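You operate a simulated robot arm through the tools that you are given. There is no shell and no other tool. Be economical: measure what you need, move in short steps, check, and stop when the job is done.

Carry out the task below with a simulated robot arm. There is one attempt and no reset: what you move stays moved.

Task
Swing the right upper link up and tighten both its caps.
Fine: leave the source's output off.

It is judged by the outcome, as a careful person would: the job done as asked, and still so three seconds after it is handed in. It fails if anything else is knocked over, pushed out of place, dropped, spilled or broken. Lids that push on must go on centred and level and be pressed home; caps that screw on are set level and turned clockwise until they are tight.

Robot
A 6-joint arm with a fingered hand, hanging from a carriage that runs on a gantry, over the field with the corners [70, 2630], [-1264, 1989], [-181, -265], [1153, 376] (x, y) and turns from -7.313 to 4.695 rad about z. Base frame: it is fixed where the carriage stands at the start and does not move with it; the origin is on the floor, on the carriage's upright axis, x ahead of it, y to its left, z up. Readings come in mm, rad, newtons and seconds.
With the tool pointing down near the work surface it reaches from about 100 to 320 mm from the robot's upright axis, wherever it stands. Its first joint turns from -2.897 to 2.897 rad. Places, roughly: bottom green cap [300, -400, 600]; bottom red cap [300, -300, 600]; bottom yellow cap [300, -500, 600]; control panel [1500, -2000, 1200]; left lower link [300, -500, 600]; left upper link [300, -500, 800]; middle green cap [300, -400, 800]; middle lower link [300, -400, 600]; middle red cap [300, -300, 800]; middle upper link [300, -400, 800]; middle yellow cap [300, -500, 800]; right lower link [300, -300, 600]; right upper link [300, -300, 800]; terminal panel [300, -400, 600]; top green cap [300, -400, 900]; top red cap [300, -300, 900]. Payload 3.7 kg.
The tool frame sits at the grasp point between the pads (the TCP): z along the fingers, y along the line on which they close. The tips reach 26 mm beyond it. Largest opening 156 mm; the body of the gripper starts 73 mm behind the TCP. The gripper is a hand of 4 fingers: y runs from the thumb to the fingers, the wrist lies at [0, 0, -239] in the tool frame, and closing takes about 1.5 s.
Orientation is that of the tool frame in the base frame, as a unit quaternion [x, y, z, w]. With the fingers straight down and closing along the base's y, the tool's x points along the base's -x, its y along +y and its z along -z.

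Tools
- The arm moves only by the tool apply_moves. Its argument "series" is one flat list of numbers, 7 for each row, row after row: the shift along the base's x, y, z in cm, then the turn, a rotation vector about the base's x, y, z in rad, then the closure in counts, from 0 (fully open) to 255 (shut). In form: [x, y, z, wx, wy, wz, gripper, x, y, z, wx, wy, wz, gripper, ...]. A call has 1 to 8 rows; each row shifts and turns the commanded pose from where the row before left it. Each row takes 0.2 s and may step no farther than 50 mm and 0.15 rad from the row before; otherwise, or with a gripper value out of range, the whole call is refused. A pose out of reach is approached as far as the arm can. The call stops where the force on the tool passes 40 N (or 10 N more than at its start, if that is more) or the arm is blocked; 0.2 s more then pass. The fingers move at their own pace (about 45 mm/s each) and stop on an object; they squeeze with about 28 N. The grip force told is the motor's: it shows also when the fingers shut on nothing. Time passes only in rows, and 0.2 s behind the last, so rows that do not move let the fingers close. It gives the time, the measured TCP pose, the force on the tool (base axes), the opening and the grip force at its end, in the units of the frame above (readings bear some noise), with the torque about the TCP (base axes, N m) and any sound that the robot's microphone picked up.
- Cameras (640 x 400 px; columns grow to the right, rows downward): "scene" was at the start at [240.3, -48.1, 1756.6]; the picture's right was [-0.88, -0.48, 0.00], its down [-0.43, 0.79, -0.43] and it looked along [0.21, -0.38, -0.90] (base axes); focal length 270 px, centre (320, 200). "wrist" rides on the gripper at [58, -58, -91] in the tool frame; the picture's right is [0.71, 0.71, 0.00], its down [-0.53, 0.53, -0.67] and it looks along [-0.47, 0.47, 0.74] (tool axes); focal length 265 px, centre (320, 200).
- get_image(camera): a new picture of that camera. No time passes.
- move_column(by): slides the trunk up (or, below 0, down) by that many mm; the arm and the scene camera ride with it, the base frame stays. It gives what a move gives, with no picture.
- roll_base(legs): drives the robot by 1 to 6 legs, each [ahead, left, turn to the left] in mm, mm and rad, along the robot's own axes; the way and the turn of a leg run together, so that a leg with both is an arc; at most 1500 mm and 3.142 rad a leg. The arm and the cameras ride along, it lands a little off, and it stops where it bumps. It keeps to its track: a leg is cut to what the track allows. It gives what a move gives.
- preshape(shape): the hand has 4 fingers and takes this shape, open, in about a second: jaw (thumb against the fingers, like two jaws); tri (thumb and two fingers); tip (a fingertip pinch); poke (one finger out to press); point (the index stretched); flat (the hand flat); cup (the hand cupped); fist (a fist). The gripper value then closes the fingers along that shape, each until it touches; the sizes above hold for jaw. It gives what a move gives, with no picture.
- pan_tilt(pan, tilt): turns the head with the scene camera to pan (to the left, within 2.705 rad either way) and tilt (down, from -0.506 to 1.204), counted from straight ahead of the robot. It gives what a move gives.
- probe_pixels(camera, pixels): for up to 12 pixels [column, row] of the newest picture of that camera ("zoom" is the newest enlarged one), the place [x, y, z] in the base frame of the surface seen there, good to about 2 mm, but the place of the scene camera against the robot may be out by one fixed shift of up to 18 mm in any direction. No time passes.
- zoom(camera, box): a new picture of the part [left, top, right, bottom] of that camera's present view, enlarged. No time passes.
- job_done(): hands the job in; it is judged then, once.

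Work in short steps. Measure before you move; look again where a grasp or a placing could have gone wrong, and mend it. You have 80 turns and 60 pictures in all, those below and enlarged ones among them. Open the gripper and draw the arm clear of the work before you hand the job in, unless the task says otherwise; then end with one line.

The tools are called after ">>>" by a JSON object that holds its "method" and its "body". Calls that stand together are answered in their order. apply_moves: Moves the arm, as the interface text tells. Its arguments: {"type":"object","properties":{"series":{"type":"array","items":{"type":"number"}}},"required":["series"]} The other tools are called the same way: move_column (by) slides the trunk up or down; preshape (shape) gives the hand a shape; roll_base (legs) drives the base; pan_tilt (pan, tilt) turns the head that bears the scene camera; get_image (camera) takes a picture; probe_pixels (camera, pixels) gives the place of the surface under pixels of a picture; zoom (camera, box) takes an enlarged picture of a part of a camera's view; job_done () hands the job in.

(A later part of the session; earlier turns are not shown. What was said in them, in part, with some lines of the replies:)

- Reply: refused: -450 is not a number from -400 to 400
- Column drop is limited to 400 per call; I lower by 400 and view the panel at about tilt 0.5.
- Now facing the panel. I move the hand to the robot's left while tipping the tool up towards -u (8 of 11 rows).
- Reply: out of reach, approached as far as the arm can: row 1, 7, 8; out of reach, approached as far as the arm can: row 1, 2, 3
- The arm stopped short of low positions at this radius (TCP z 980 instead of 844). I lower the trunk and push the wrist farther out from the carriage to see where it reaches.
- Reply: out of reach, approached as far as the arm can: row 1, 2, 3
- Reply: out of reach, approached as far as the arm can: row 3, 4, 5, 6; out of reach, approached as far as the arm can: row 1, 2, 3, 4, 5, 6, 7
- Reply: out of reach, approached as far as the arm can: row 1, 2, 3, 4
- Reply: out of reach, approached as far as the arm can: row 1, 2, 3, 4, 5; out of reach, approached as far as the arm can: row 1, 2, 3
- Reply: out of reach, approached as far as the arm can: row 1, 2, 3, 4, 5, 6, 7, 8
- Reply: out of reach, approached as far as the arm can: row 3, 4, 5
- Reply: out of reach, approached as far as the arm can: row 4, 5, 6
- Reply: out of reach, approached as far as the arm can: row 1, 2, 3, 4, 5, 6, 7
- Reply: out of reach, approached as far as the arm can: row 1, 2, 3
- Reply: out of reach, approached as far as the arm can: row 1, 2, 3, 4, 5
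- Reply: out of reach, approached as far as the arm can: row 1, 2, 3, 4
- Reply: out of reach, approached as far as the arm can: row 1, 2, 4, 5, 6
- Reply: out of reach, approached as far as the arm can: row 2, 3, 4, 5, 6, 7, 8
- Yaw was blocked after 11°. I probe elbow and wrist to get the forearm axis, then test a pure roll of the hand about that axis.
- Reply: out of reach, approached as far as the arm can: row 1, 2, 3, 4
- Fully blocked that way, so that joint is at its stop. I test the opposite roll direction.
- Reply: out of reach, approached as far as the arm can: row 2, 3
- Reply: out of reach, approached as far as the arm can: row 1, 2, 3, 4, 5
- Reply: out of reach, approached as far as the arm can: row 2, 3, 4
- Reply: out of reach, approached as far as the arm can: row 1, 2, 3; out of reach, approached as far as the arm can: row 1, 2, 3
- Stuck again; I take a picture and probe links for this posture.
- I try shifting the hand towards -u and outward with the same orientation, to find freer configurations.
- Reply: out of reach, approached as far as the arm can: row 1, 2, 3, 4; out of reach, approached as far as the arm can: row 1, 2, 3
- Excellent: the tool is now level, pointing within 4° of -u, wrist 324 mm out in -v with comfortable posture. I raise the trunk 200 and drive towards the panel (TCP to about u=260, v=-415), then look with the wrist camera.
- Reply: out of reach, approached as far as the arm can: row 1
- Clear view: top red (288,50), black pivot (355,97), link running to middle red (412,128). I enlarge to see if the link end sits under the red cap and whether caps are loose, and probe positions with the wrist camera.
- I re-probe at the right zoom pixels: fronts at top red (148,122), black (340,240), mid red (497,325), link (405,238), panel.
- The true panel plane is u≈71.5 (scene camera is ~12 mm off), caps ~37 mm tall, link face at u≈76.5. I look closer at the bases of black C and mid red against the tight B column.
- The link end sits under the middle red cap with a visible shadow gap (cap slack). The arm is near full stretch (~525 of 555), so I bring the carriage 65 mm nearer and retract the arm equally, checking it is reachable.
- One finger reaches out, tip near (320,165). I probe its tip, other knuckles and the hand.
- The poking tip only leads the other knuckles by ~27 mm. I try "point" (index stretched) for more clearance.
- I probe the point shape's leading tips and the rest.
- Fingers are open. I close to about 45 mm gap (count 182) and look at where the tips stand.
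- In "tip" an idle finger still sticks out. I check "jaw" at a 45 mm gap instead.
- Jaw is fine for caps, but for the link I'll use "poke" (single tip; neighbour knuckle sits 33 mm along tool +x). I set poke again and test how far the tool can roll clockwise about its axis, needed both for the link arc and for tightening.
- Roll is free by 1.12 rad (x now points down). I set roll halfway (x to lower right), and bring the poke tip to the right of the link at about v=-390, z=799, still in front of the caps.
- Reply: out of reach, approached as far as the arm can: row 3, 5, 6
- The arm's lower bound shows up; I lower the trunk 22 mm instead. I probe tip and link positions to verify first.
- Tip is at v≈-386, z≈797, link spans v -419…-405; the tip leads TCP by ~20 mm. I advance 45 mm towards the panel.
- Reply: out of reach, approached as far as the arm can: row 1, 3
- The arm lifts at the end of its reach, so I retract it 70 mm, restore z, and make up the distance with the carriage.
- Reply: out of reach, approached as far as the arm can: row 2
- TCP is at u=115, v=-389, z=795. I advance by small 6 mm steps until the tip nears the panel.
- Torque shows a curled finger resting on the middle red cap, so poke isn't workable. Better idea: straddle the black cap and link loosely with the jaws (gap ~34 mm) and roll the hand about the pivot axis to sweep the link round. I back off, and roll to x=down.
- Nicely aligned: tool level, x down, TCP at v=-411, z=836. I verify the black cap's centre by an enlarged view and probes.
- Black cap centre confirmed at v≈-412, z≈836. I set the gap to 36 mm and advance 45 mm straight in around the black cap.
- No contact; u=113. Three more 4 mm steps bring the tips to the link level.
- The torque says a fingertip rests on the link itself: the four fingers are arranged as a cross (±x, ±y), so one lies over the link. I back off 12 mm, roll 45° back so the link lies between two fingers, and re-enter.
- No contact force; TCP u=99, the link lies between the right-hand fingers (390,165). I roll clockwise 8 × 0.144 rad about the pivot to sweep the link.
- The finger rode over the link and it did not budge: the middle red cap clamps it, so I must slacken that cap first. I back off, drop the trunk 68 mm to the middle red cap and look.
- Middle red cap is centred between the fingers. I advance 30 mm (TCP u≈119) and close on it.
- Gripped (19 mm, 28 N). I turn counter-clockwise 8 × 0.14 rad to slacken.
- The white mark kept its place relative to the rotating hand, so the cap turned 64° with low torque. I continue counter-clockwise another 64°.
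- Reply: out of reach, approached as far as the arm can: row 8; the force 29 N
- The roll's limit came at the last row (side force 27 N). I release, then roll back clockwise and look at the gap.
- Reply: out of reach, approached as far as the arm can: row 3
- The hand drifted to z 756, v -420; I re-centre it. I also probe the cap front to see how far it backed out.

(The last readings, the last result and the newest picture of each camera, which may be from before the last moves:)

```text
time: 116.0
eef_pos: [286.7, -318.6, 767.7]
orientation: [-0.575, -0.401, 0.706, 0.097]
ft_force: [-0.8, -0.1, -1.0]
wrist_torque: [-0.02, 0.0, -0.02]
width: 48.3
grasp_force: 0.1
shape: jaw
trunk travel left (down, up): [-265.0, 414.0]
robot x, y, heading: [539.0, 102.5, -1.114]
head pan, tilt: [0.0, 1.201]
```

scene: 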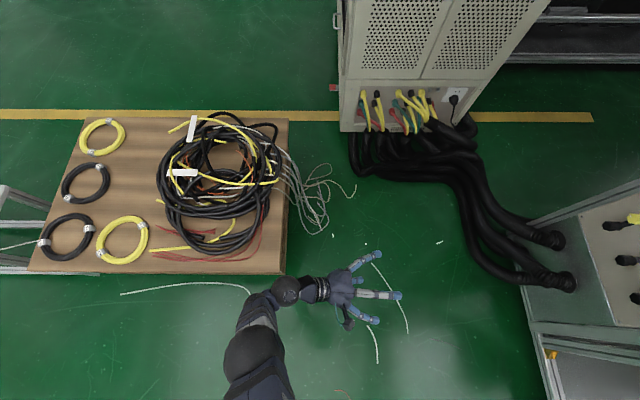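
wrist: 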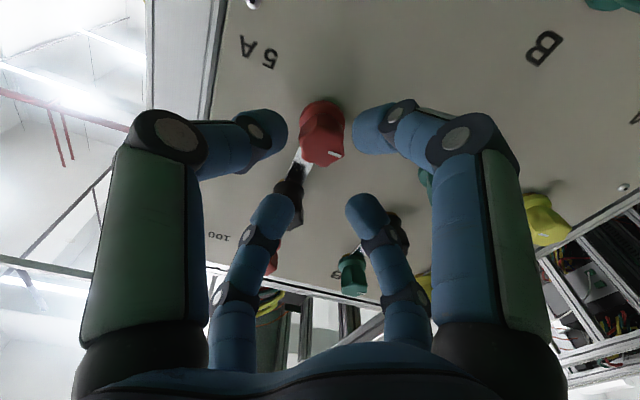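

Only ~1 mm backed out so far. I roll clockwise open 1.19 rad to gain stroke, then regrip and turn CCW a longer stroke.

>>> {"method": "apply_moves", "body": {"series": [0, 0, 0, -0.134, -0.0645, 0, 176, 0, 0, 0, -0.134, -0.0645, 0, 176, 0, 0, 0, -0.134, -0.0645, 0, 176, 0, 0, 0, -0.134, -0.0645, 0, 176, 0, 0, 0, -0.134, -0.0645, 0, 176, 0, 0, 0, -0.134, -0.0645, 0, 176, 0, 0, 0, -0.134, -0.0645, 0, 176, 0, 0, 0, -0.134, -0.0645, 0, 176]}}

>>> {"method": "apply_moves", "body": {"series": [0, 0, 0, 0, 0, 0, 255, 0, 0, 0, 0, 0, 0, 255, 0, 0, 0, 0, 0, 0, 255, 0, 0, 0, 0, 0, 0, 255, 0, 0, 0, 0.134, 0.0645, 0, 255, 0, 0, 0, 0.134, 0.0645, 0, 255, 0, 0, 0, 0.134, 0.0645, 0, 255, 0, 0, 0, 0.134, 0.0645, 0, 255]}}

>>> {"method": "apply_moves", "body": {"series": [0.05, 0.02, 0, 0.134, 0.0645, 0, 255, 0, 0, 0, 0.134, 0.0645, 0, 255, 0, 0, 0, 0.134, 0.0645, 0, 255, 0.05, 0.02, 0, 0.134, 0.0645, 0, 255, 0, 0, 0, 0.134, 0.0645, 0, 255, 0, 0, 0, 0.134, 0.0645, 0, 255, 0, 0, 0, 0.134, 0.0645, 0, 255, 0, 0, 0, 0.134, 0.0645, 0, 255]}}

```text
time: 117.8
eef_pos: [286.6, -319.8, 768.6]
orientation: [0.698, -0.001, -0.647, 0.308]
ft_force: [0.4, 0.4, 0.0]
wrist_torque: [-0.02, 0.01, -0.01]
width: 48.2
grasp_force: 0.0
shape: jaw
trunk travel left (down, up): [-265.0, 414.0]
robot x, y, heading: [541.8, 105.3, -1.117]
head pan, tilt: [0.0, 1.201]
```

```text
time: 119.7
eef_pos: [285.4, -319.4, 768.2]
orientation: [-0.665, -0.21, 0.708, -0.109]
ft_force: [-4.4, -2.6, 0.2]
wrist_torque: [0.03, -0.02, -0.02]
width: 18.5
grasp_force: 28.5
shape: jaw
trunk travel left (down, up): [-265.0, 414.0]
robot x, y, heading: [539.6, 98.8, -1.119]
head pan, tilt: [0.0, 1.201]
```

```text
time: 121.5
eef_pos: [283.9, -318.0, 767.9]
orientation: [-0.434, -0.558, 0.641, 0.299]
ft_force: [-11.6, -1.1, -1.8]
wrist_torque: [-0.23, 0.03, -0.04]
width: 17.3
grasp_force: 28.6
shape: jaw
trunk travel left (down, up): [-265.0, 414.0]
robot x, y, heading: [541.6, 101.9, -1.12]
head pan, tilt: [0.0, 1.201]
```

Some 220° of slackening done, with a slight pull towards the panel now. I release, back off and check the gap.

>>> {"method": "apply_moves", "body": {"series": [0, 0, 0, 0, 0, 0, 170, 0, 0, 0, 0, 0, 0, 170, 0, 0, 0, 0, 0, 0, 170, 1.8, 0.866, 0, 0, 0, 0, 170, 1.8, 0.866, 0, 0, 0, 0, 170]}}

>>> {"method": "zoom", "body": {"camera": "wrist", "box": [200, 40, 440, 200]}}

```text
time: 122.7
eef_pos: [324.4, -301.0, 767.1]
orientation: [-0.435, -0.558, 0.642, 0.296]
ft_force: [0.2, 0.3, 0.1]
wrist_torque: [-0.02, -0.03, 0.0]
width: 51.9
grasp_force: 0.1
shape: jaw
trunk travel left (down, up): [-265.0, 414.0]
robot x, y, heading: [542.9, 100.9, -1.113]
head pan, tilt: [0.0, 1.201]
```

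```text
2.50 times, centred on (320, 120) of wrist
```

zoom: 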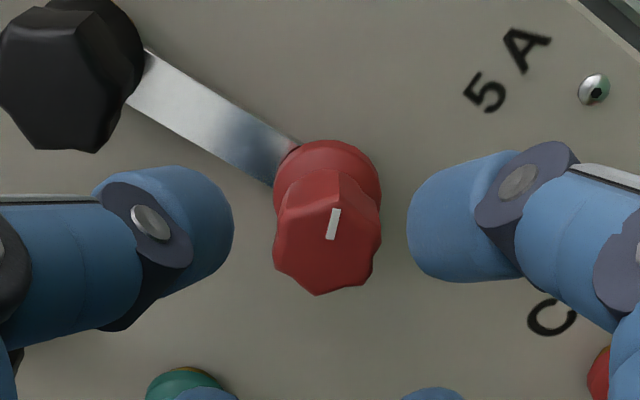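

The mark has turned ~180° from its original direction. I probe front height, flange rim and link to judge the gap.

>>> {"method": "probe_pixels", "body": {"camera": "zoom", "pixels": [[325, 255], [345, 240], [310, 240], [325, 148], [345, 150], [250, 150], [280, 165], [450, 100], [50, 95], [80, 90]]}}

```text
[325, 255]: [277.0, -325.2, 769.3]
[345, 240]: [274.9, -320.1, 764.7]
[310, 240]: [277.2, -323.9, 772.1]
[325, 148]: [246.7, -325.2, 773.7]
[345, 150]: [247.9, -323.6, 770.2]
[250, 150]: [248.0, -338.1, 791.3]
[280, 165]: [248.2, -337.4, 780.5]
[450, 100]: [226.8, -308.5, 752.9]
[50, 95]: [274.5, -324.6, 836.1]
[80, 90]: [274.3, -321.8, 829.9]
```

Cap front rose ~0.7 mm, same stand-off as the open top red cap, so the link should be free. I go back to the black pivot (trunk +68), roll so the link is between fingers, and enter again.

>>> {"method": "move_column", "body": {"by": 68}}

>>> {"method": "apply_moves", "body": {"series": [0, 0, 0.05, -0.125, -0.06, 0, 198, 0, 0, 0, -0.125, -0.06, 0, 198, 0, 0, 0, -0.125, -0.06, 0, 198, 0, 0, 0, -0.09, -0.043, 0, 198, -1.8, -0.866, 0, 0, 0, 0, 198, -1.8, -0.866, 0, 0, 0, 0, 198, -0.9, -0.433, 0, 0, 0, 0, 198, -0.9, -0.433, 0, 0, 0, 0, 198]}}

```text
time: 123.7
eef_pos: [324.0, -301.8, 836.4]
orientation: [-0.435, -0.558, 0.642, 0.295]
ft_force: [0.5, 0.5, 0.6]
wrist_torque: [0.0, -0.02, -0.01]
width: 52.0
grasp_force: 0.0
shape: jaw
trunk travel left (down, up): [-333.0, 346.0]
robot x, y, heading: [542.7, 98.7, -1.116]
head pan, tilt: [0.0, 1.201]
```

```text
time: 125.5
eef_pos: [268.8, -326.4, 837.7]
orientation: [-0.559, -0.424, 0.701, 0.125]
ft_force: [-0.9, 0.4, 1.0]
wrist_torque: [-0.01, -0.02, 0.0]
width: 35.5
grasp_force: 0.2
shape: jaw
trunk travel left (down, up): [-333.0, 346.0]
robot x, y, heading: [543.4, 103.5, -1.113]
head pan, tilt: [0.0, 1.201]
```

In place at u=101 without contact. I go 3 mm deeper and sweep clockwise.

>>> {"method": "apply_moves", "body": {"series": [-0.27, -0.13, -0.15, 0, 0, 0, 198, 0, 0, 0, -0.126, -0.0607, 0, 198, 0, 0, 0, -0.126, -0.0607, 0, 198, 0, 0, 0, -0.126, -0.0607, 0, 198, 0, 0, 0, -0.126, -0.0607, 0, 198, 0, 0, 0, -0.126, -0.0607, 0, 198, 0, 0, 0, -0.126, -0.0607, 0, 198, 0, 0, 0, -0.126, -0.0607, 0, 198]}}

>>> {"method": "get_image", "body": {"camera": "wrist"}}

```text
time: 127.3
eef_pos: [266.1, -326.8, 833.2]
orientation: [0.69, 0.101, -0.685, 0.212]
ft_force: [-1.9, 8.8, 3.5]
wrist_torque: [0.43, -0.01, -0.07]
width: 34.8
grasp_force: 0.1
shape: jaw
trunk travel left (down, up): [-333.0, 346.0]
robot x, y, heading: [539.7, 103.4, -1.116]
head pan, tilt: [0.0, 1.201]
```

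```text
11 pictures are left
5 turns are left
```

wrist: 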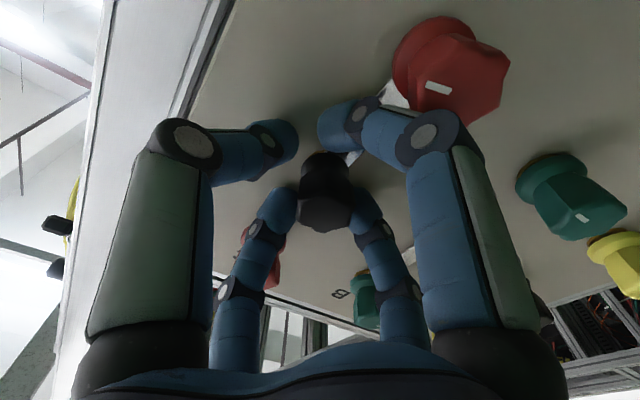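

Five turns remain, so I batch. The push reads 0.4 N m yet the link holds: the black pivot cap clamps it too. I'll grip black, slacken it CCW, release, return to the sweep position, and sweep the link clockwise, then look.

>>> {"method": "apply_moves", "body": {"series": [0.95, 0.3, 0.28, 0, 0, 0, 198, 0.9, 0.4, 0, 0, 0, 0, 198, 0, 0, 0, 0, 0, 0, 255, 0, 0, 0, 0, 0, 0, 255, 0, 0, 0, 0, 0, 0, 255, 0, 0, 0, 0.134, 0.0645, 0, 255, 0, 0, 0, 0.134, 0.0645, 0, 255, 0, 0, 0, 0.134, 0.0645, 0, 255]}}

>>> {"method": "apply_moves", "body": {"series": [0.03, 0.015, 0, 0.134, 0.0645, 0, 255, 0, 0, 0, 0.134, 0.0645, 0, 255, 0, 0, 0, 0.134, 0.0645, 0, 255, 0.03, 0.015, 0, 0.134, 0.0645, 0, 255, 0, 0, 0, 0.134, 0.0645, 0, 255, 0, 0, 0, 0.134, 0.0645, 0, 255, 0, 0, 0, 0.134, 0.0645, 0, 255]}}

>>> {"method": "apply_moves", "body": {"series": [0, 0, 0, 0, 0, 0, 198, 0, 0, 0, 0, 0, 0, 198, 0, 0, 0, 0, 0, 0, 198, 0, 0, 0, -0.126, -0.0607, 0, 198, 0, 0, 0, -0.126, -0.0607, 0, 198, 0, 0, 0, -0.126, -0.0607, 0, 198, 0, 0, 0, -0.126, -0.0607, 0, 198]}}

>>> {"method": "apply_moves", "body": {"series": [-0.86, -0.41, 0, 0, 0, 0, 198, -0.86, -0.41, 0, 0, 0, 0, 198, 0, 0, 0, -0.126, -0.0607, 0, 198, 0, 0, 0, -0.126, -0.0607, 0, 198, 0, 0, 0, -0.126, -0.0607, 0, 198, 0, 0, 0, -0.126, -0.0607, 0, 198, 0, 0, 0, -0.126, -0.0607, 0, 198, 0, 0, 0, -0.126, -0.0607, 0, 198]}}

>>> {"method": "get_image", "body": {"camera": "wrist"}}

>>> {"method": "apply_moves", "body": {"series": [0, 0, 0, -0.126, -0.0607, 0, 198, 0, 0, 0, -0.126, -0.0607, 0, 198, 0, 0, 0, -0.126, -0.0607, 0, 198, 0, 0, 0, -0.126, -0.0607, 0, 198, 0, 0, 0, -0.126, -0.0607, 0, 198, 0, 0, 0, -0.126, -0.0607, 0, 198, 0, 0, 0, -0.126, -0.0607, 0, 198, 0, 0, 0, -0.126, -0.0607, 0, 198]}}

>>> {"method": "get_image", "body": {"camera": "wrist"}}

```text
time: 129.1
eef_pos: [284.8, -322.7, 837.4]
orientation: [-0.649, -0.258, 0.713, -0.06]
ft_force: [-3.2, -5.0, -8.4]
wrist_torque: [0.07, -0.16, 0.05]
width: 21.2
grasp_force: 28.1
shape: jaw
trunk travel left (down, up): [-333.0, 346.0]
robot x, y, heading: [539.7, 100.1, -1.113]
head pan, tilt: [0.0, 1.201]
```

```text
time: 130.7
eef_pos: [286.2, -321.4, 837.9]
orientation: [-0.435, -0.558, 0.643, 0.294]
ft_force: [-6.8, -8.9, -20.4]
wrist_torque: [0.17, -0.48, 0.13]
width: 20.5
grasp_force: 28.3
shape: jaw
trunk travel left (down, up): [-333.0, 346.0]
robot x, y, heading: [541.3, 102.2, -1.116]
head pan, tilt: [0.0, 1.201]
```

```text
time: 132.3
eef_pos: [286.5, -322.3, 838.1]
orientation: [-0.57, -0.409, 0.704, 0.106]
ft_force: [-0.3, -0.1, 0.5]
wrist_torque: [0.02, 0.0, 0.01]
width: 34.8
grasp_force: 0.0
shape: jaw
trunk travel left (down, up): [-333.0, 346.0]
robot x, y, heading: [544.4, 103.6, -1.116]
head pan, tilt: [0.0, 1.201]
```

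```text
time: 134.1
eef_pos: [268.2, -329.4, 837.0]
orientation: [-0.685, -0.134, 0.692, -0.185]
ft_force: [2.3, -0.3, -2.3]
wrist_torque: [-0.02, 0.17, -0.01]
width: 34.6
grasp_force: 0.0
shape: jaw
trunk travel left (down, up): [-333.0, 346.0]
robot x, y, heading: [542.3, 101.1, -1.112]
head pan, tilt: [0.0, 1.201]
```

```text
10 pictures are left
```

wrist: 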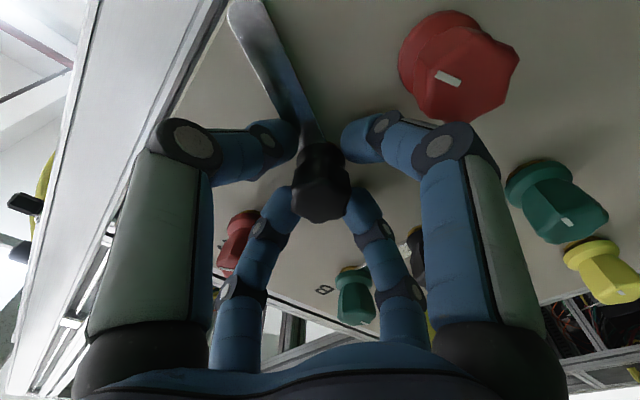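

```text
time: 135.9
eef_pos: [269.0, -327.2, 836.9]
orientation: [0.651, -0.26, -0.495, 0.513]
ft_force: [-1.3, 6.8, 2.7]
wrist_torque: [0.12, 0.06, -0.14]
width: 35.1
grasp_force: 0.2
shape: jaw
trunk travel left (down, up): [-333.0, 346.0]
robot x, y, heading: [543.1, 104.0, -1.117]
head pan, tilt: [0.0, 1.201]
```

```text
9 pictures are left
4 turns are left
```

wrist: 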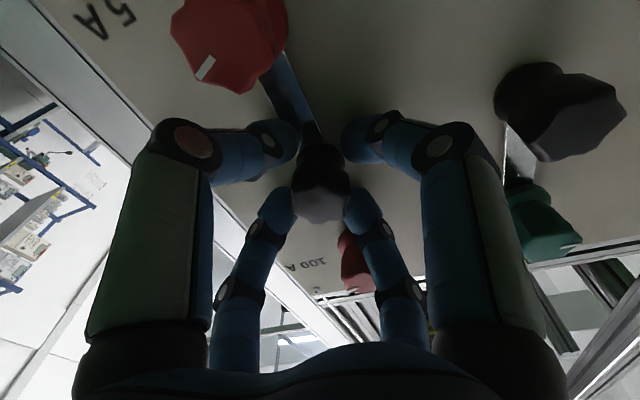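

The link is free now: slackening black carried it CCW to 3 o'clock, then my CW sweep pushed it back. So I sweep counter-clockwise in two strokes (lifting out and re-rolling between), then look.

>>> {"method": "apply_moves", "body": {"series": [-0.14, -0.07, -0.05, 0, 0, 0, 198, 0, 0, 0, 0.134, 0.0645, 0, 198, 0, 0, 0, 0.134, 0.0645, 0, 198, 0, 0, 0, 0.134, 0.0645, 0, 198, 0, 0, 0, 0.134, 0.0645, 0, 198, 0, 0, 0, 0.134, 0.0645, 0, 198, 0, 0, 0, 0.134, 0.0645, 0, 198, 0, 0, 0, 0.134, 0.0645, 0, 198]}}

>>> {"method": "apply_moves", "body": {"series": [0, 0, 0, 0.134, 0.0645, 0, 198, 0, 0, 0, 0.134, 0.0645, 0, 198, 0, 0, 0, 0.134, 0.0645, 0, 198, 0, 0, 0, 0.134, 0.0645, 0, 198, 0, 0, 0, 0.134, 0.0645, 0, 198, 0, 0, 0, 0.134, 0.0645, 0, 198, 0, 0, 0, 0.134, 0.0645, 0, 198, 0, 0, 0, 0.134, 0.0645, 0, 198]}}

>>> {"method": "apply_moves", "body": {"series": [0, 0, 0, 0.134, 0.0645, 0, 198, 0, 0, 0, 0.134, 0.0645, 0, 198, 0, 0, 0, 0.134, 0.0645, 0, 198, 0.9, 0.433, 0, 0, 0, 0, 198, 0.9, 0.433, 0, 0, 0, 0, 198, 0, 0, 0, -0.133, -0.064, 0, 198, 0, 0, 0, -0.133, -0.064, 0, 198, 0, 0, 0, -0.133, -0.064, 0, 198]}}

>>> {"method": "get_image", "body": {"camera": "wrist"}}

>>> {"method": "apply_moves", "body": {"series": [0, 0, 0, -0.133, -0.064, 0, 198, 0, 0, 0, -0.133, -0.064, 0, 198, 0, 0, 0, -0.133, -0.064, 0, 198, 0, 0, 0, -0.133, -0.064, 0, 198, 0, 0, 0, -0.133, -0.064, 0, 198, 0, 0, 0, -0.133, -0.064, 0, 198, 0, 0, 0, -0.133, -0.064, 0, 198, 0, 0, 0, -0.133, -0.064, 0, 198]}}

>>> {"method": "apply_moves", "body": {"series": [0, 0, 0, -0.133, -0.064, 0, 198, 0, 0, 0, -0.133, -0.064, 0, 198, -0.9, -0.433, 0, 0, 0, 0, 198, -0.9, -0.433, 0, 0, 0, 0, 198, 0, 0, 0, 0.134, 0.0645, 0, 198, 0, 0, 0, 0.134, 0.0645, 0, 198, 0, 0, 0, 0.134, 0.0645, 0, 198, 0, 0, 0, 0.134, 0.0645, 0, 198]}}

>>> {"method": "apply_moves", "body": {"series": [0, 0, 0, 0.134, 0.0645, 0, 198, 0, 0, 0, 0.134, 0.0645, 0, 198, 0, 0, 0, 0.134, 0.0645, 0, 198, 0, 0, 0, 0.134, 0.0645, 0, 198, 0, 0, 0, 0.134, 0.0645, 0, 198, 0, 0, 0, 0.134, 0.0645, 0, 198]}}

>>> {"method": "get_image", "body": {"camera": "wrist"}}

```text
time: 137.7
eef_pos: [268.6, -330.4, 836.7]
orientation: [0.689, 0.108, -0.686, 0.207]
ft_force: [1.7, 0.3, 0.0]
wrist_torque: [-0.05, -0.02, 0.04]
width: 35.1
grasp_force: 0.0
shape: jaw
trunk travel left (down, up): [-333.0, 346.0]
robot x, y, heading: [541.5, 103.4, -1.119]
head pan, tilt: [0.0, 1.201]
```

```text
time: 139.5
eef_pos: [268.9, -330.4, 837.2]
orientation: [-0.509, -0.487, 0.681, 0.202]
ft_force: [1.9, -0.2, -1.5]
wrist_torque: [-0.03, -0.1, -0.03]
width: 35.2
grasp_force: 0.1
shape: jaw
trunk travel left (down, up): [-333.0, 346.0]
robot x, y, heading: [542.0, 100.6, -1.115]
head pan, tilt: [0.0, 1.201]
```

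```text
time: 141.3
eef_pos: [286.1, -321.9, 836.1]
orientation: [-0.51, -0.485, 0.681, 0.202]
ft_force: [0.4, 0.7, -0.4]
wrist_torque: [-0.01, 0.0, 0.0]
width: 35.0
grasp_force: 0.1
shape: jaw
trunk travel left (down, up): [-333.0, 346.0]
robot x, y, heading: [541.1, 99.4, -1.117]
head pan, tilt: [0.0, 1.201]
```

```text
8 pictures are left
```

wrist: 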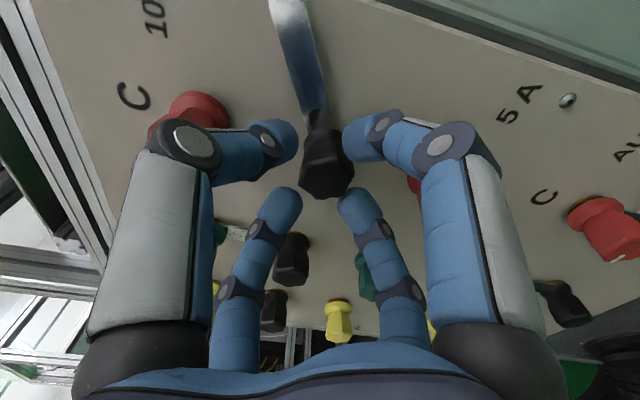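

```text
time: 143.1
eef_pos: [286.3, -322.4, 837.2]
orientation: [0.689, 0.11, -0.687, 0.206]
ft_force: [0.4, 0.1, 0.2]
wrist_torque: [-0.01, 0.01, -0.02]
width: 35.3
grasp_force: 0.0
shape: jaw
trunk travel left (down, up): [-333.0, 346.0]
robot x, y, heading: [541.1, 104.6, -1.111]
head pan, tilt: [0.0, 1.201]
```

```text
time: 144.9
eef_pos: [267.8, -330.2, 835.9]
orientation: [-0.663, -0.217, 0.709, -0.102]
ft_force: [1.6, 0.0, -1.2]
wrist_torque: [-0.01, -0.05, -0.03]
width: 35.3
grasp_force: 0.0
shape: jaw
trunk travel left (down, up): [-333.0, 346.0]
robot x, y, heading: [540.3, 99.9, -1.116]
head pan, tilt: [0.0, 1.201]
```

```text
time: 146.3
eef_pos: [267.6, -327.7, 836.4]
orientation: [-0.505, -0.49, 0.68, 0.208]
ft_force: [0.6, 3.5, -0.9]
wrist_torque: [-0.12, -0.05, -0.1]
width: 34.9
grasp_force: 0.0
shape: jaw
trunk travel left (down, up): [-333.0, 346.0]
robot x, y, heading: [542.8, 102.5, -1.12]
head pan, tilt: [0.0, 1.201]
```

```text
7 pictures are left
3 turns are left
```

wrist: 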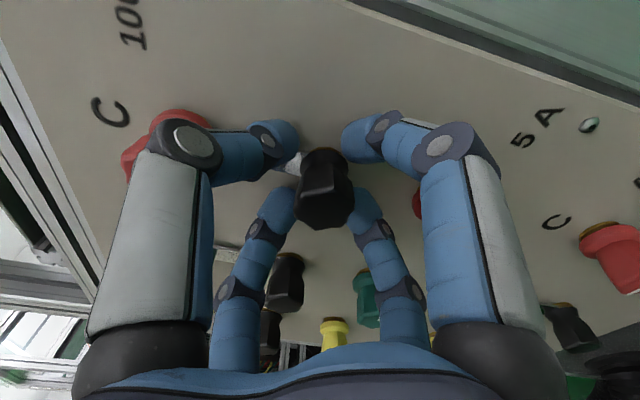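

The link now runs from the black pivot towards the top red cap (white bit at (290,162)), with a small reaction as if at its stop. I nudge it a little further, back off for a look, and in the same turn retighten the middle red cap (independent of the link).

>>> {"method": "apply_moves", "body": {"series": [0, 0, 0, 0.108, 0.052, 0, 198, 0, 0, 0, 0.108, 0.052, 0, 198]}}

>>> {"method": "apply_moves", "body": {"series": [2.25, 1.08, 0, 0, 0, 0, 176, 2.25, 1.08, 0, 0, 0, 0, 176]}}

>>> {"method": "get_image", "body": {"camera": "wrist"}}

>>> {"method": "move_column", "body": {"by": -68}}

>>> {"method": "apply_moves", "body": {"series": [-0.9, -0.433, 0, 0, 0, 0, 176, -0.9, -0.433, 0, 0, 0, 0, 176, -0.9, -0.433, 0, 0, 0, 0, 176, 0, 0, 0, 0, 0, 0, 255, 0, 0, 0, 0, 0, 0, 255, 0, 0, 0, 0, 0, 0, 255, 0, 0, 0, 0, 0, 0, 255]}}

>>> {"method": "apply_moves", "body": {"series": [0, 0, 0, -0.134, -0.0645, 0, 255, 0, 0, 0, -0.134, -0.0645, 0, 255, 0, 0, 0, -0.134, -0.0645, 0, 255, 0, 0, 0, -0.134, -0.0645, 0, 255, 0, 0, 0, -0.134, -0.0645, 0, 255, 0, 0, 0, -0.134, -0.0645, 0, 255, 0, 0, 0, -0.134, -0.0645, 0, 255, 0, 0, 0, -0.134, -0.0645, 0, 255]}}

>>> {"method": "apply_moves", "body": {"series": [0, 0, 0, -0.134, -0.0645, 0, 255, 0, 0, 0, -0.134, -0.0645, 0, 255, 0, 0, 0, -0.134, -0.0645, 0, 255, 0, 0, 0, -0.134, -0.0645, 0, 255, 0, 0, 0, -0.134, -0.0645, 0, 255, 0, 0, 0, -0.134, -0.0645, 0, 255, 0, 0, 0, -0.134, -0.0645, 0, 255]}}

>>> {"method": "apply_moves", "body": {"series": [0, 0, 0, 0, 0, 0, 176, 0, 0, 0, 0, 0, 0, 176, 0, 0, 0, 0, 0, 0, 176, 0, 0, 0, 0.134, 0.0645, 0, 176, 0, 0, 0, 0.134, 0.0645, 0, 176, 0, 0, 0, 0.134, 0.0645, 0, 176, 0, 0, 0, 0.134, 0.0645, 0, 176, 0, 0, 0, 0.134, 0.0645, 0, 176]}}

>>> {"method": "apply_moves", "body": {"series": [0, 0, 0, 0.134, 0.0645, 0, 176, 0, 0, 0, 0.134, 0.0645, 0, 176, 0, 0, 0, 0.134, 0.0645, 0, 176, 0, 0, 0, 0.134, 0.0645, 0, 176, 0, 0, 0, 0.134, 0.0645, 0, 176, 0, 0, 0, 0.134, 0.0645, 0, 176, 0, 0, 0, 0.134, 0.0645, 0, 176, 0, 0, 0, 0.134, 0.0645, 0, 176]}}

>>> {"method": "apply_moves", "body": {"series": [0, 0, 0, 0, 0, 0, 255, 0, 0, 0, 0, 0, 0, 255, 0, 0, 0, 0, 0, 0, 255, 0, 0, 0, 0, 0, 0, 255, 0, 0, 0, -0.134, -0.0645, 0, 255, 0, 0, 0, -0.134, -0.0645, 0, 255, 0, 0, 0, -0.134, -0.0645, 0, 255, 0, 0, 0, -0.134, -0.0645, 0, 255]}}

>>> {"method": "apply_moves", "body": {"series": [0, 0, 0, -0.134, -0.0645, 0, 255, 0, 0, 0, -0.134, -0.0645, 0, 255, 0, 0, 0, -0.134, -0.0645, 0, 255, 0, 0, 0, -0.134, -0.0645, 0, 255, 0, 0, 0, -0.134, -0.0645, 0, 255, 0, 0, 0, -0.134, -0.0645, 0, 255, 0, 0, 0, -0.134, -0.0645, 0, 255, 0, 0, 0, -0.134, -0.0645, 0, 255]}}

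>>> {"method": "apply_moves", "body": {"series": [0, 0, 0, 0, 0, 0, 176, 0, 0, 0, 0, 0, 0, 176, 0, 0, 0, 0, 0, 0, 176, 1.8, 0.866, 0, 0, 0, 0, 176, 1.8, 0.866, 0, 0, 0, 0, 176]}}

>>> {"method": "get_image", "body": {"camera": "wrist"}}

```text
time: 146.9
eef_pos: [264.6, -325.4, 834.6]
orientation: [-0.445, -0.549, 0.646, 0.287]
ft_force: [-4.1, 15.4, -2.8]
wrist_torque: [-0.41, -0.15, -0.44]
width: 35.7
grasp_force: 0.1
shape: jaw
trunk travel left (down, up): [-333.0, 346.0]
robot x, y, heading: [541.3, 101.8, -1.121]
head pan, tilt: [0.0, 1.201]
```

```text
time: 147.5
eef_pos: [314.5, -310.2, 837.6]
orientation: [-0.444, -0.548, 0.649, 0.284]
ft_force: [0.0, 0.3, 0.9]
wrist_torque: [-0.01, 0.0, -0.03]
width: 47.9
grasp_force: 0.0
shape: jaw
trunk travel left (down, up): [-333.0, 346.0]
robot x, y, heading: [543.6, 99.3, -1.112]
head pan, tilt: [0.0, 1.201]
```

```text
6 pictures are left
```

wrist: 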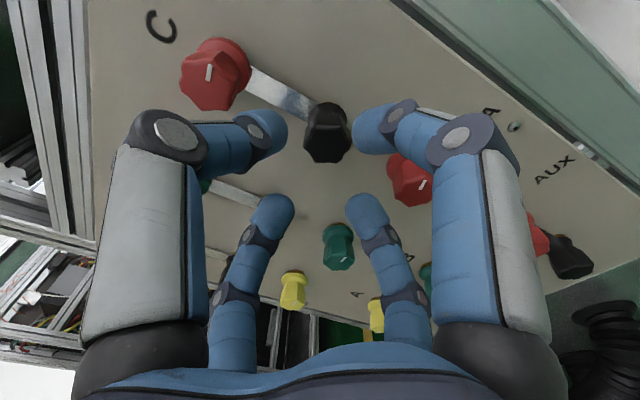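

```text
time: 148.6
eef_pos: [313.2, -309.3, 767.4]
orientation: [-0.445, -0.549, 0.649, 0.283]
ft_force: [0.6, -0.1, -0.1]
wrist_torque: [-0.01, 0.0, -0.01]
width: 47.7
grasp_force: 0.1
shape: jaw
trunk travel left (down, up): [-265.0, 414.0]
robot x, y, heading: [541.8, 102.9, -1.112]
head pan, tilt: [0.0, 1.201]
```

```text
time: 150.2
eef_pos: [285.8, -322.5, 769.2]
orientation: [-0.445, -0.549, 0.649, 0.284]
ft_force: [-3.3, -1.4, 0.0]
wrist_torque: [0.02, -0.03, -0.02]
width: 17.3
grasp_force: 28.3
shape: jaw
trunk travel left (down, up): [-265.0, 414.0]
robot x, y, heading: [541.5, 104.4, -1.115]
head pan, tilt: [0.0, 1.201]
```

```text
time: 152.0
eef_pos: [283.0, -320.4, 768.8]
orientation: [-0.67, -0.194, 0.706, -0.123]
ft_force: [-4.8, 6.3, 9.2]
wrist_torque: [-0.07, 0.17, -0.18]
width: 17.4
grasp_force: 27.5
shape: jaw
trunk travel left (down, up): [-265.0, 414.0]
robot x, y, heading: [540.5, 100.9, -1.116]
head pan, tilt: [0.0, 1.201]
```

```text
time: 153.6
eef_pos: [283.6, -319.4, 767.5]
orientation: [0.678, -0.174, -0.556, 0.448]
ft_force: [-9.9, 8.1, -2.8]
wrist_torque: [0.0, -0.07, -0.2]
width: 17.2
grasp_force: 28.2
shape: jaw
trunk travel left (down, up): [-265.0, 414.0]
robot x, y, heading: [539.1, 105.4, -1.116]
head pan, tilt: [0.0, 1.201]
```

```text
time: 155.4
eef_pos: [285.2, -321.4, 768.0]
orientation: [0.691, 0.093, -0.681, 0.223]
ft_force: [0.6, 0.6, 0.4]
wrist_torque: [0.02, -0.01, 0.0]
width: 48.3
grasp_force: 0.2
shape: jaw
trunk travel left (down, up): [-265.0, 414.0]
robot x, y, heading: [540.8, 102.9, -1.114]
head pan, tilt: [0.0, 1.201]
```

```text
time: 157.2
eef_pos: [287.8, -321.0, 768.7]
orientation: [-0.518, -0.475, 0.686, 0.187]
ft_force: [0.7, -0.1, -0.7]
wrist_torque: [0.02, 0.0, -0.02]
width: 48.3
grasp_force: 0.0
shape: jaw
trunk travel left (down, up): [-265.0, 414.0]
robot x, y, heading: [540.8, 102.1, -1.116]
head pan, tilt: [0.0, 1.201]
```

```text
time: 159.0
eef_pos: [283.9, -320.9, 768.1]
orientation: [-0.633, -0.294, 0.716, -0.02]
ft_force: [-4.7, 2.4, 5.1]
wrist_torque: [0.0, 0.09, -0.12]
width: 17.7
grasp_force: 27.6
shape: jaw
trunk travel left (down, up): [-265.0, 414.0]
robot x, y, heading: [542.5, 103.0, -1.111]
head pan, tilt: [0.0, 1.201]
```

```text
time: 160.8
eef_pos: [282.5, -317.2, 768.9]
orientation: [0.687, -0.123, -0.59, 0.407]
ft_force: [-7.2, 11.6, 15.7]
wrist_torque: [0.12, 0.29, -0.22]
width: 17.4
grasp_force: 28.6
shape: jaw
trunk travel left (down, up): [-265.0, 414.0]
robot x, y, heading: [542.4, 101.7, -1.116]
head pan, tilt: [0.0, 1.201]
```

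```text
time: 162.0
eef_pos: [322.7, -303.5, 768.4]
orientation: [0.689, -0.12, -0.588, 0.407]
ft_force: [-0.2, 0.1, 0.2]
wrist_torque: [-0.03, 0.03, 0.0]
width: 48.1
grasp_force: 0.0
shape: jaw
trunk travel left (down, up): [-265.0, 414.0]
robot x, y, heading: [538.9, 102.5, -1.118]
head pan, tilt: [0.0, 1.201]
```

```text
5 pictures are left
2 turns are left
```

wrist: 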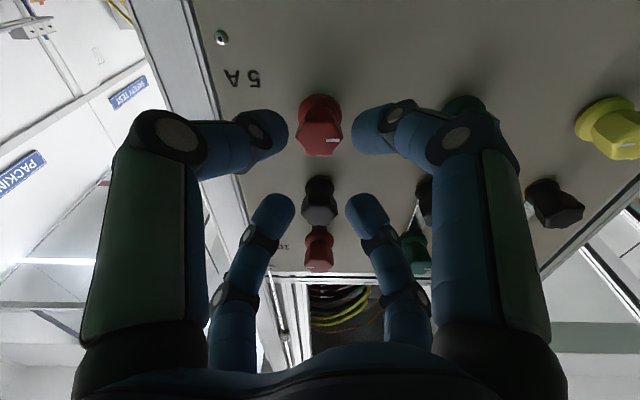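

The link is up, its end under the top red cap (image: (255,75)). Middle red is turned back. Now I tighten the top red cap with three clockwise strokes (which clamps the link), then the black pivot with two, and back off to look.

>>> {"method": "move_column", "body": {"by": 134}}

>>> {"method": "apply_moves", "body": {"series": [-0.04, 0.09, 0, 0.134, 0.0645, 0, 176, 0, 0, 0, 0.134, 0.0645, 0, 176, 0, 0, 0, 0.134, 0.0645, 0, 176, 0, 0, 0, 0.134, 0.0645, 0, 176, 0, 0, 0, 0.134, 0.0645, 0, 176, 0, 0, 0, 0.134, 0.0645, 0, 176, 0, 0, 0, 0.134, 0.0645, 0, 176, 0, 0, 0, 0.134, 0.0645, 0, 176]}}

>>> {"method": "apply_moves", "body": {"series": [0, 0, 0, 0.134, 0.0645, 0, 176, 0, 0, 0, 0.134, 0.0645, 0, 176, 0, 0, 0, 0.134, 0.0645, 0, 176, 0, 0, 0, 0.134, 0.0645, 0, 176, 0, 0, 0, 0.134, 0.0645, 0, 176]}}

>>> {"method": "apply_moves", "body": {"series": [-0.9, -0.433, 0, 0, 0, 0, 176, -0.9, -0.433, 0, 0, 0, 0, 176, -0.9, -0.433, 0, 0, 0, 0, 176, -0.9, -0.433, 0, 0, 0, 0, 176, 0, 0, 0, 0, 0, 0, 255, 0, 0, 0, 0, 0, 0, 255, 0, 0, 0, 0, 0, 0, 255, 0, 0, 0, 0, 0, 0, 255]}}

>>> {"method": "apply_moves", "body": {"series": [0, 0, 0, -0.134, -0.0645, 0, 255, 0, 0, 0, -0.134, -0.0645, 0, 255, 0, 0, 0, -0.134, -0.0645, 0, 255, 0, 0, 0, -0.134, -0.0645, 0, 255, 0, 0, 0, -0.134, -0.0645, 0, 255, 0, 0, 0, -0.134, -0.0645, 0, 255, 0, 0, 0, -0.134, -0.0645, 0, 255, 0, 0, 0, -0.134, -0.0645, 0, 255]}}

>>> {"method": "apply_moves", "body": {"series": [0, 0, 0, -0.134, -0.0645, 0, 255, 0, 0, 0, -0.134, -0.0645, 0, 255, 0, 0, 0, -0.134, -0.0645, 0, 255, 0, 0, 0, -0.134, -0.0645, 0, 255, 0, 0, 0, -0.134, -0.0645, 0, 255]}}

>>> {"method": "apply_moves", "body": {"series": [0, 0, 0, 0, 0, 0, 176, 0, 0, 0, 0, 0, 0, 176, 0, 0, 0, 0, 0, 0, 176, 0, 0, 0, 0.134, 0.0645, 0, 176, 0, 0, 0, 0.134, 0.0645, 0, 176, 0, 0, 0, 0.134, 0.0645, 0, 176, 0, 0, 0, 0.134, 0.0645, 0, 176, 0, 0, 0, 0.134, 0.0645, 0, 176]}}

>>> {"method": "apply_moves", "body": {"series": [0, 0, 0, 0.134, 0.0645, 0, 176, 0, 0, 0, 0.134, 0.0645, 0, 176, 0, 0, 0, 0.134, 0.0645, 0, 176, 0, 0, 0, 0.134, 0.0645, 0, 176, 0, 0, 0, 0.134, 0.0645, 0, 176, 0, 0, 0, 0.134, 0.0645, 0, 176, 0, 0, 0, 0.134, 0.0645, 0, 176]}}

>>> {"method": "apply_moves", "body": {"series": [0, 0, 0, 0, 0, 0, 255, 0, 0, 0, 0, 0, 0, 255, 0, 0, 0, 0, 0, 0, 255, 0, 0, 0, 0, 0, 0, 255, 0, 0, 0, -0.134, -0.0645, 0, 255, 0, 0, 0, -0.134, -0.0645, 0, 255, 0, 0, 0, -0.134, -0.0645, 0, 255, 0, 0, 0, -0.134, -0.0645, 0, 255]}}

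>>> {"method": "apply_moves", "body": {"series": [0, 0, 0, -0.134, -0.0645, 0, 255, 0, 0, 0, -0.134, -0.0645, 0, 255, 0, 0, 0, -0.134, -0.0645, 0, 255, 0, 0, 0, -0.134, -0.0645, 0, 255, 0, 0, 0, -0.134, -0.0645, 0, 255, 0, 0, 0, -0.134, -0.0645, 0, 255, 0, 0, 0, -0.134, -0.0645, 0, 255, 0, 0, 0, -0.134, -0.0645, 0, 255]}}

>>> {"method": "apply_moves", "body": {"series": [0, 0, 0, 0, 0, 0, 176, 0, 0, 0, 0, 0, 0, 176, 0, 0, 0, 0, 0, 0, 176, 0, 0, 0, 0.134, 0.0645, 0, 176, 0, 0, 0, 0.134, 0.0645, 0, 176, 0, 0, 0, 0.134, 0.0645, 0, 176, 0, 0, 0, 0.134, 0.0645, 0, 176, 0, 0, 0, 0.134, 0.0645, 0, 176]}}

>>> {"method": "apply_moves", "body": {"series": [0, 0, 0, 0.134, 0.0645, 0, 176, 0, 0, 0, 0.134, 0.0645, 0, 176, 0, 0, 0, 0.134, 0.0645, 0, 176, 0, 0, 0, 0.134, 0.0645, 0, 176, 0, 0, 0, 0.134, 0.0645, 0, 176, 0, 0, 0, 0.134, 0.0645, 0, 176, 0, 0, 0, 0.134, 0.0645, 0, 176]}}

>>> {"method": "apply_moves", "body": {"series": [0, 0, 0, 0, 0, 0, 255, 0, 0, 0, 0, 0, 0, 255, 0, 0, 0, 0, 0, 0, 255, 0, 0, 0, 0, 0, 0, 255, 0, 0, 0, -0.134, -0.0645, 0, 255, 0, 0, 0, -0.134, -0.0645, 0, 255, 0, 0, 0, -0.134, -0.0645, 0, 255, 0, 0, 0, -0.134, -0.0645, 0, 255]}}

>>> {"method": "apply_moves", "body": {"series": [0, 0, 0, -0.134, -0.0645, 0, 255, 0, 0, 0, -0.134, -0.0645, 0, 255, 0, 0, 0, -0.134, -0.0645, 0, 255, 0, 0, 0, -0.134, -0.0645, 0, 255, 0, 0, 0, -0.134, -0.0645, 0, 255, 0, 0, 0, -0.134, -0.0645, 0, 255, 0, 0, 0, -0.134, -0.0645, 0, 255, 0, 0, 0, -0.134, -0.0645, 0, 255]}}

>>> {"method": "apply_moves", "body": {"series": [0, 0, 0, 0, 0, 0, 176, 0, 0, 0, 0, 0, 0, 176, 0, 0, 0, 0, 0, 0, 176, 1.8, 0.866, 0, 0, 0, 0, 176, 1.8, 0.866, 0, 0, 0, 0, 176]}}

>>> {"method": "get_image", "body": {"camera": "wrist"}}

>>> {"method": "move_column", "body": {"by": -67}}

>>> {"method": "apply_moves", "body": {"series": [0, 0, 0, 0.134, 0.0645, 0, 176, 0, 0, 0, 0.134, 0.0645, 0, 176, 0, 0, 0, 0.134, 0.0645, 0, 176, 0, 0, 0, 0.134, 0.0645, 0, 176, 0, 0, 0, 0.134, 0.0645, 0, 176, 0, 0, 0, 0.134, 0.0645, 0, 176, 0, 0, 0, 0.134, 0.0645, 0, 176, 0, 0, 0, 0.134, 0.0645, 0, 176]}}

>>> {"method": "apply_moves", "body": {"series": [-0.9, -0.433, 0, 0, 0, 0, 176, -0.9, -0.433, 0, 0, 0, 0, 176, -0.9, -0.433, 0, 0, 0, 0, 176, -0.9, -0.433, 0, 0, 0, 0, 176, 0, 0, 0, 0, 0, 0, 255, 0, 0, 0, 0, 0, 0, 255, 0, 0, 0, 0, 0, 0, 255, 0, 0, 0, 0, 0, 0, 255]}}

>>> {"method": "apply_moves", "body": {"series": [0, 0, 0, -0.134, -0.0645, 0, 255, 0, 0, 0, -0.134, -0.0645, 0, 255, 0, 0, 0, -0.134, -0.0645, 0, 255, 0, 0, 0, -0.134, -0.0645, 0, 255, 0, 0, 0, -0.134, -0.0645, 0, 255, 0, 0, 0, -0.134, -0.0645, 0, 255, 0, 0, 0, -0.134, -0.0645, 0, 255, 0, 0, 0, -0.134, -0.0645, 0, 255]}}

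>>> {"method": "apply_moves", "body": {"series": [0, 0, 0, 0, 0, 0, 176, 0, 0, 0, 0, 0, 0, 176, 0, 0, 0, 0, 0, 0, 176, 0, 0, 0, 0.134, 0.0645, 0, 176, 0, 0, 0, 0.134, 0.0645, 0, 176, 0, 0, 0, 0.134, 0.0645, 0, 176, 0, 0, 0, 0.134, 0.0645, 0, 176, 0, 0, 0, 0.134, 0.0645, 0, 176]}}

```text
time: 163.6
eef_pos: [321.6, -303.6, 903.9]
orientation: [0.688, -0.12, -0.588, 0.407]
ft_force: [-0.2, 0.3, 0.4]
wrist_torque: [0.02, 0.03, 0.0]
width: 48.2
grasp_force: 0.2
shape: jaw
trunk travel left (down, up): [-399.0, 280.0]
robot x, y, heading: [543.4, 102.3, -1.109]
head pan, tilt: [0.0, 1.201]
```

```text
time: 165.4
eef_pos: [322.0, -303.5, 902.8]
orientation: [-0.632, -0.298, 0.715, -0.019]
ft_force: [0.0, 1.2, 0.1]
wrist_torque: [0.01, -0.01, 0.02]
width: 48.3
grasp_force: 0.1
shape: jaw
trunk travel left (down, up): [-399.0, 280.0]
robot x, y, heading: [545.7, 100.3, -1.117]
head pan, tilt: [0.0, 1.201]
```

```text
time: 166.6
eef_pos: [321.2, -302.5, 902.9]
orientation: [-0.483, -0.513, 0.669, 0.237]
ft_force: [0.1, 0.1, 0.0]
wrist_torque: [-0.02, 0.0, -0.02]
width: 47.9
grasp_force: 0.1
shape: jaw
trunk travel left (down, up): [-399.0, 280.0]
robot x, y, heading: [539.5, 101.9, -1.116]
head pan, tilt: [0.0, 1.201]
```

```text
time: 168.4
eef_pos: [285.0, -320.0, 903.8]
orientation: [-0.484, -0.513, 0.669, 0.237]
ft_force: [-5.0, -1.9, -0.8]
wrist_torque: [0.01, -0.02, -0.06]
width: 18.7
grasp_force: 27.4
shape: jaw
trunk travel left (down, up): [-399.0, 280.0]
robot x, y, heading: [540.2, 100.2, -1.112]
head pan, tilt: [0.0, 1.201]
```

```text
time: 170.2
eef_pos: [285.4, -319.8, 904.7]
orientation: [-0.682, -0.143, 0.696, -0.175]
ft_force: [-5.5, 1.3, 3.2]
wrist_torque: [-0.03, 0.01, -0.09]
width: 17.9
grasp_force: 27.4
shape: jaw
trunk travel left (down, up): [-399.0, 280.0]
robot x, y, heading: [541.0, 101.7, -1.117]
head pan, tilt: [0.0, 1.201]
```

```text
time: 171.4
eef_pos: [283.7, -319.5, 903.6]
orientation: [0.688, -0.123, -0.587, 0.409]
ft_force: [-5.0, 1.1, 2.7]
wrist_torque: [-0.02, 0.04, -0.06]
width: 18.5
grasp_force: 28.5
shape: jaw
trunk travel left (down, up): [-399.0, 280.0]
robot x, y, heading: [539.9, 103.9, -1.115]
head pan, tilt: [0.0, 1.201]
```

```text
time: 173.2
eef_pos: [286.2, -320.0, 902.8]
orientation: [-0.682, -0.146, 0.696, -0.173]
ft_force: [-0.6, -0.5, 0.2]
wrist_torque: [0.02, -0.02, -0.02]
width: 48.2
grasp_force: 0.0
shape: jaw
trunk travel left (down, up): [-399.0, 280.0]
robot x, y, heading: [541.4, 102.5, -1.114]
head pan, tilt: [0.0, 1.201]
```

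```text
time: 174.8
eef_pos: [285.4, -321.1, 903.0]
orientation: [-0.518, -0.475, 0.686, 0.187]
ft_force: [0.2, -0.1, 0.2]
wrist_torque: [-0.03, 0.0, -0.03]
width: 48.0
grasp_force: 0.0
shape: jaw
trunk travel left (down, up): [-399.0, 280.0]
robot x, y, heading: [542.3, 99.5, -1.118]
head pan, tilt: [0.0, 1.201]
```

```text
time: 176.6
eef_pos: [285.0, -320.0, 902.8]
orientation: [-0.633, -0.294, 0.715, -0.02]
ft_force: [-5.9, -0.5, 0.3]
wrist_torque: [0.03, 0.01, -0.04]
width: 18.3
grasp_force: 28.0
shape: jaw
trunk travel left (down, up): [-399.0, 280.0]
robot x, y, heading: [539.7, 101.3, -1.115]
head pan, tilt: [0.0, 1.201]
```

```text
time: 178.4
eef_pos: [283.9, -318.1, 904.0]
orientation: [0.687, -0.123, -0.589, 0.408]
ft_force: [-7.0, 8.3, 12.3]
wrist_torque: [0.16, 0.2, -0.09]
width: 17.5
grasp_force: 28.4
shape: jaw
trunk travel left (down, up): [-399.0, 280.0]
robot x, y, heading: [541.9, 101.6, -1.122]
head pan, tilt: [0.0, 1.201]
```

```text
time: 180.2
eef_pos: [284.8, -320.1, 902.5]
orientation: [-0.682, -0.146, 0.696, -0.173]
ft_force: [-0.3, -0.3, -0.5]
wrist_torque: [0.03, 0.01, 0.01]
width: 48.3
grasp_force: 0.0
shape: jaw
trunk travel left (down, up): [-399.0, 280.0]
robot x, y, heading: [540.2, 103.9, -1.112]
head pan, tilt: [0.0, 1.201]
```

```text
time: 181.8
eef_pos: [285.9, -319.8, 903.7]
orientation: [-0.519, -0.475, 0.686, 0.187]
ft_force: [-0.5, -0.3, -0.2]
wrist_torque: [0.01, 0.0, -0.01]
width: 48.0
grasp_force: 0.0
shape: jaw
trunk travel left (down, up): [-399.0, 280.0]
robot x, y, heading: [545.4, 100.8, -1.115]
head pan, tilt: [0.0, 1.201]
```

```text
time: 183.6
eef_pos: [284.2, -322.5, 906.6]
orientation: [-0.632, -0.293, 0.717, -0.022]
ft_force: [-0.3, -1.9, 17.5]
wrist_torque: [0.2, 0.34, -0.18]
width: 17.8
grasp_force: 28.0
shape: jaw
trunk travel left (down, up): [-399.0, 280.0]
robot x, y, heading: [540.4, 102.5, -1.113]
head pan, tilt: [0.0, 1.201]
```

```text
time: 185.4
eef_pos: [279.8, -318.9, 902.7]
orientation: [0.688, -0.123, -0.589, 0.406]
ft_force: [-25.5, -0.9, 0.9]
wrist_torque: [0.27, 0.06, -0.47]
width: 14.2
grasp_force: 28.3
shape: jaw
trunk travel left (down, up): [-399.0, 280.0]
robot x, y, heading: [542.8, 103.1, -1.114]
head pan, tilt: [0.0, 1.201]
```

```text
time: 186.6
eef_pos: [322.8, -302.0, 902.9]
orientation: [0.688, -0.121, -0.588, 0.408]
ft_force: [-0.7, 0.3, 0.2]
wrist_torque: [-0.03, 0.01, 0.01]
width: 48.1
grasp_force: 0.0
shape: jaw
trunk travel left (down, up): [-399.0, 280.0]
robot x, y, heading: [543.7, 100.1, -1.116]
head pan, tilt: [0.0, 1.201]
```

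```text
4 pictures are left
```

wrist: 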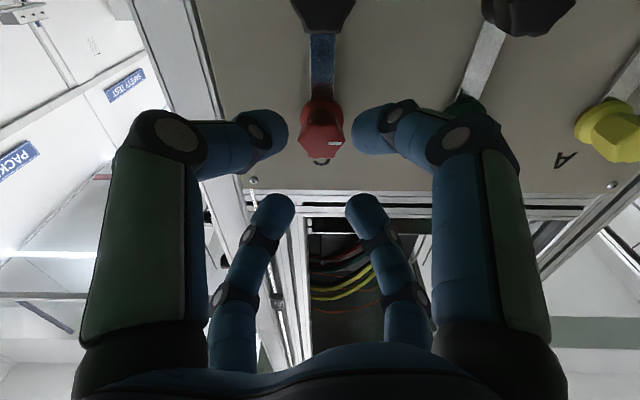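

```text
time: 187.7
eef_pos: [322.8, -302.4, 835.1]
orientation: [0.688, -0.121, -0.587, 0.408]
ft_force: [0.0, 0.1, 0.2]
wrist_torque: [-0.03, -0.01, -0.04]
width: 48.1
grasp_force: 0.2
shape: jaw
trunk travel left (down, up): [-332.0, 347.0]
robot x, y, heading: [539.6, 103.6, -1.121]
head pan, tilt: [0.0, 1.201]
```

```text
time: 189.5
eef_pos: [322.1, -303.3, 834.9]
orientation: [-0.633, -0.296, 0.715, -0.019]
ft_force: [1.0, 0.2, 0.2]
wrist_torque: [0.0, 0.01, -0.01]
width: 48.2
grasp_force: 0.1
shape: jaw
trunk travel left (down, up): [-332.0, 347.0]
robot x, y, heading: [541.9, 100.7, -1.114]
head pan, tilt: [0.0, 1.201]
```

```text
time: 191.3
eef_pos: [284.4, -321.1, 836.0]
orientation: [-0.633, -0.295, 0.715, -0.02]
ft_force: [-4.5, -1.9, -1.6]
wrist_torque: [0.02, -0.07, -0.01]
width: 19.9
grasp_force: 28.2
shape: jaw
trunk travel left (down, up): [-332.0, 347.0]
robot x, y, heading: [542.7, 102.4, -1.121]
head pan, tilt: [0.0, 1.201]
```

```text
time: 193.1
eef_pos: [282.4, -320.0, 835.2]
orientation: [0.688, -0.122, -0.588, 0.408]
ft_force: [-16.7, 0.4, 5.2]
wrist_torque: [0.14, 0.1, -0.19]
width: 17.6
grasp_force: 27.6
shape: jaw
trunk travel left (down, up): [-332.0, 347.0]
robot x, y, heading: [540.0, 101.9, -1.116]
head pan, tilt: [0.0, 1.201]
```

```text
time: 194.9
eef_pos: [286.6, -319.2, 835.5]
orientation: [-0.682, -0.145, 0.696, -0.172]
ft_force: [0.7, 0.5, 0.1]
wrist_torque: [0.0, 0.01, 0.0]
width: 48.2
grasp_force: 0.0
shape: jaw
trunk travel left (down, up): [-332.0, 347.0]
robot x, y, heading: [541.2, 99.7, -1.114]
head pan, tilt: [0.0, 1.201]
```

>>> {"method": "apply_moves", "body": {"series": [0, 0, 0, 0, 0, 0, 255, 0, 0, 0, 0, 0, 0, 255, 0, 0, 0, 0, 0, 0, 255, 0, 0, 0, 0, 0, 0, 255, 0, 0, 0, -0.134, -0.0645, 0, 255, 0, 0, 0, -0.134, -0.0645, 0, 255, 0, 0, 0, -0.134, -0.0645, 0, 255, 0, 0, 0, -0.134, -0.0645, 0, 255]}}

>>> {"method": "apply_moves", "body": {"series": [0, 0, 0, -0.134, -0.0645, 0, 255, 0, 0, 0, -0.134, -0.0645, 0, 255, 0, 0, 0, -0.134, -0.0645, 0, 255, 0, 0, 0, -0.134, -0.0645, 0, 255]}}

>>> {"method": "apply_moves", "body": {"series": [0, 0, 0, 0, 0, 0, 176, 0, 0, 0, 0, 0, 0, 176, 0, 0, 0, 0, 0, 0, 176, 1.8, 0.866, 0, 0, 0, 0, 176, 1.8, 0.866, 0, 0, 0, 0, 176, 1.8, 0.866, 0, 0, 0, 0, 176]}}

>>> {"method": "get_image", "body": {"camera": "wrist"}}

```text
time: 196.7
eef_pos: [283.6, -318.5, 836.0]
orientation: [0.693, -0.069, -0.617, 0.365]
ft_force: [-5.8, 4.5, 11.8]
wrist_torque: [0.13, 0.23, -0.1]
width: 19.5
grasp_force: 28.1
shape: jaw
trunk travel left (down, up): [-332.0, 347.0]
robot x, y, heading: [542.3, 103.1, -1.121]
head pan, tilt: [0.0, 1.201]
```

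```text
time: 197.7
eef_pos: [281.4, -319.2, 834.5]
orientation: [0.646, -0.275, -0.483, 0.522]
ft_force: [-16.4, 2.0, -2.0]
wrist_torque: [0.14, -0.05, -0.22]
width: 17.6
grasp_force: 27.5
shape: jaw
trunk travel left (down, up): [-332.0, 347.0]
robot x, y, heading: [541.6, 103.2, -1.118]
head pan, tilt: [0.0, 1.201]
```

```text
time: 199.1
eef_pos: [340.9, -293.3, 835.7]
orientation: [0.647, -0.274, -0.482, 0.523]
ft_force: [-0.4, -0.2, 0.2]
wrist_torque: [0.01, 0.0, 0.02]
width: 48.3
grasp_force: 0.1
shape: jaw
trunk travel left (down, up): [-332.0, 347.0]
robot x, y, heading: [541.0, 101.8, -1.114]
head pan, tilt: [0.0, 1.201]
```

```text
3 pictures are left
1 turns are left
```

wrist: 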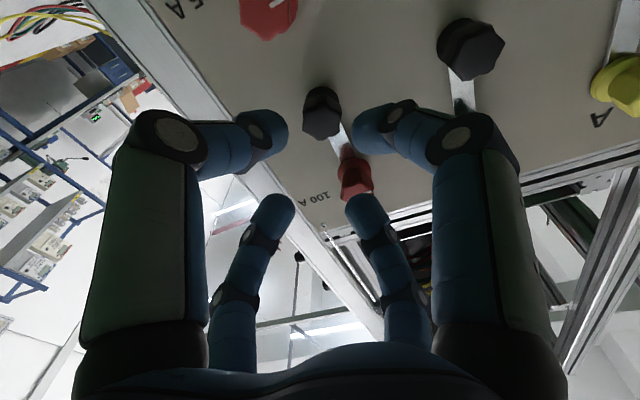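

The link stands up between the black pivot and the top red cap. Both of those caps were turned clockwise until the fingers slipped on them. I open the hand, draw clear along +u and hand in.

>>> {"method": "apply_moves", "body": {"series": [2.7, 1.3, 0, 0, 0, 0, 100, 2.7, 1.3, 0, 0, 0, 0, 0, 2.7, 1.3, 0, 0, 0, 0, 0]}}

>>> {"method": "roll_base", "body": {"legs": [[0, 200, 0]]}}

>>> {"method": "job_done", "body": {}}

```text
time: 199.9
eef_pos: [339.2, -288.8, 838.1]
orientation: [0.648, -0.273, -0.481, 0.524]
ft_force: [-0.1, 0.3, 0.6]
wrist_torque: [0.0, -0.01, 0.0]
width: 116.7
grasp_force: 0.1
shape: jaw
out of reach, approached as far as the arm can: row 1, 2, 3
trunk travel left (down, up): [-332.0, 347.0]
robot x, y, heading: [541.9, 99.7, -1.118]
head pan, tilt: [0.0, 1.201]
```

```text
time: 201.5
eef_pos: [517.8, -201.2, 838.2]
orientation: [0.647, -0.273, -0.482, 0.524]
ft_force: [-0.4, -0.9, 0.2]
wrist_torque: [-0.02, 0.0, 0.01]
width: 155.9
grasp_force: 0.0
shape: jaw
trunk travel left (down, up): [-332.0, 347.0]
robot x, y, heading: [718.1, 191.8, -1.117]
head pan, tilt: [0.0, 1.201]
```

```text
The job is handed in.
```

The right upper link is swung up under the top red cap, and that cap and the black pivot cap are turned clockwise until the fingers slipped; the middle red cap, which I slackened to free the link, is turned back but not confirmed tight, and the source's output was left alone.
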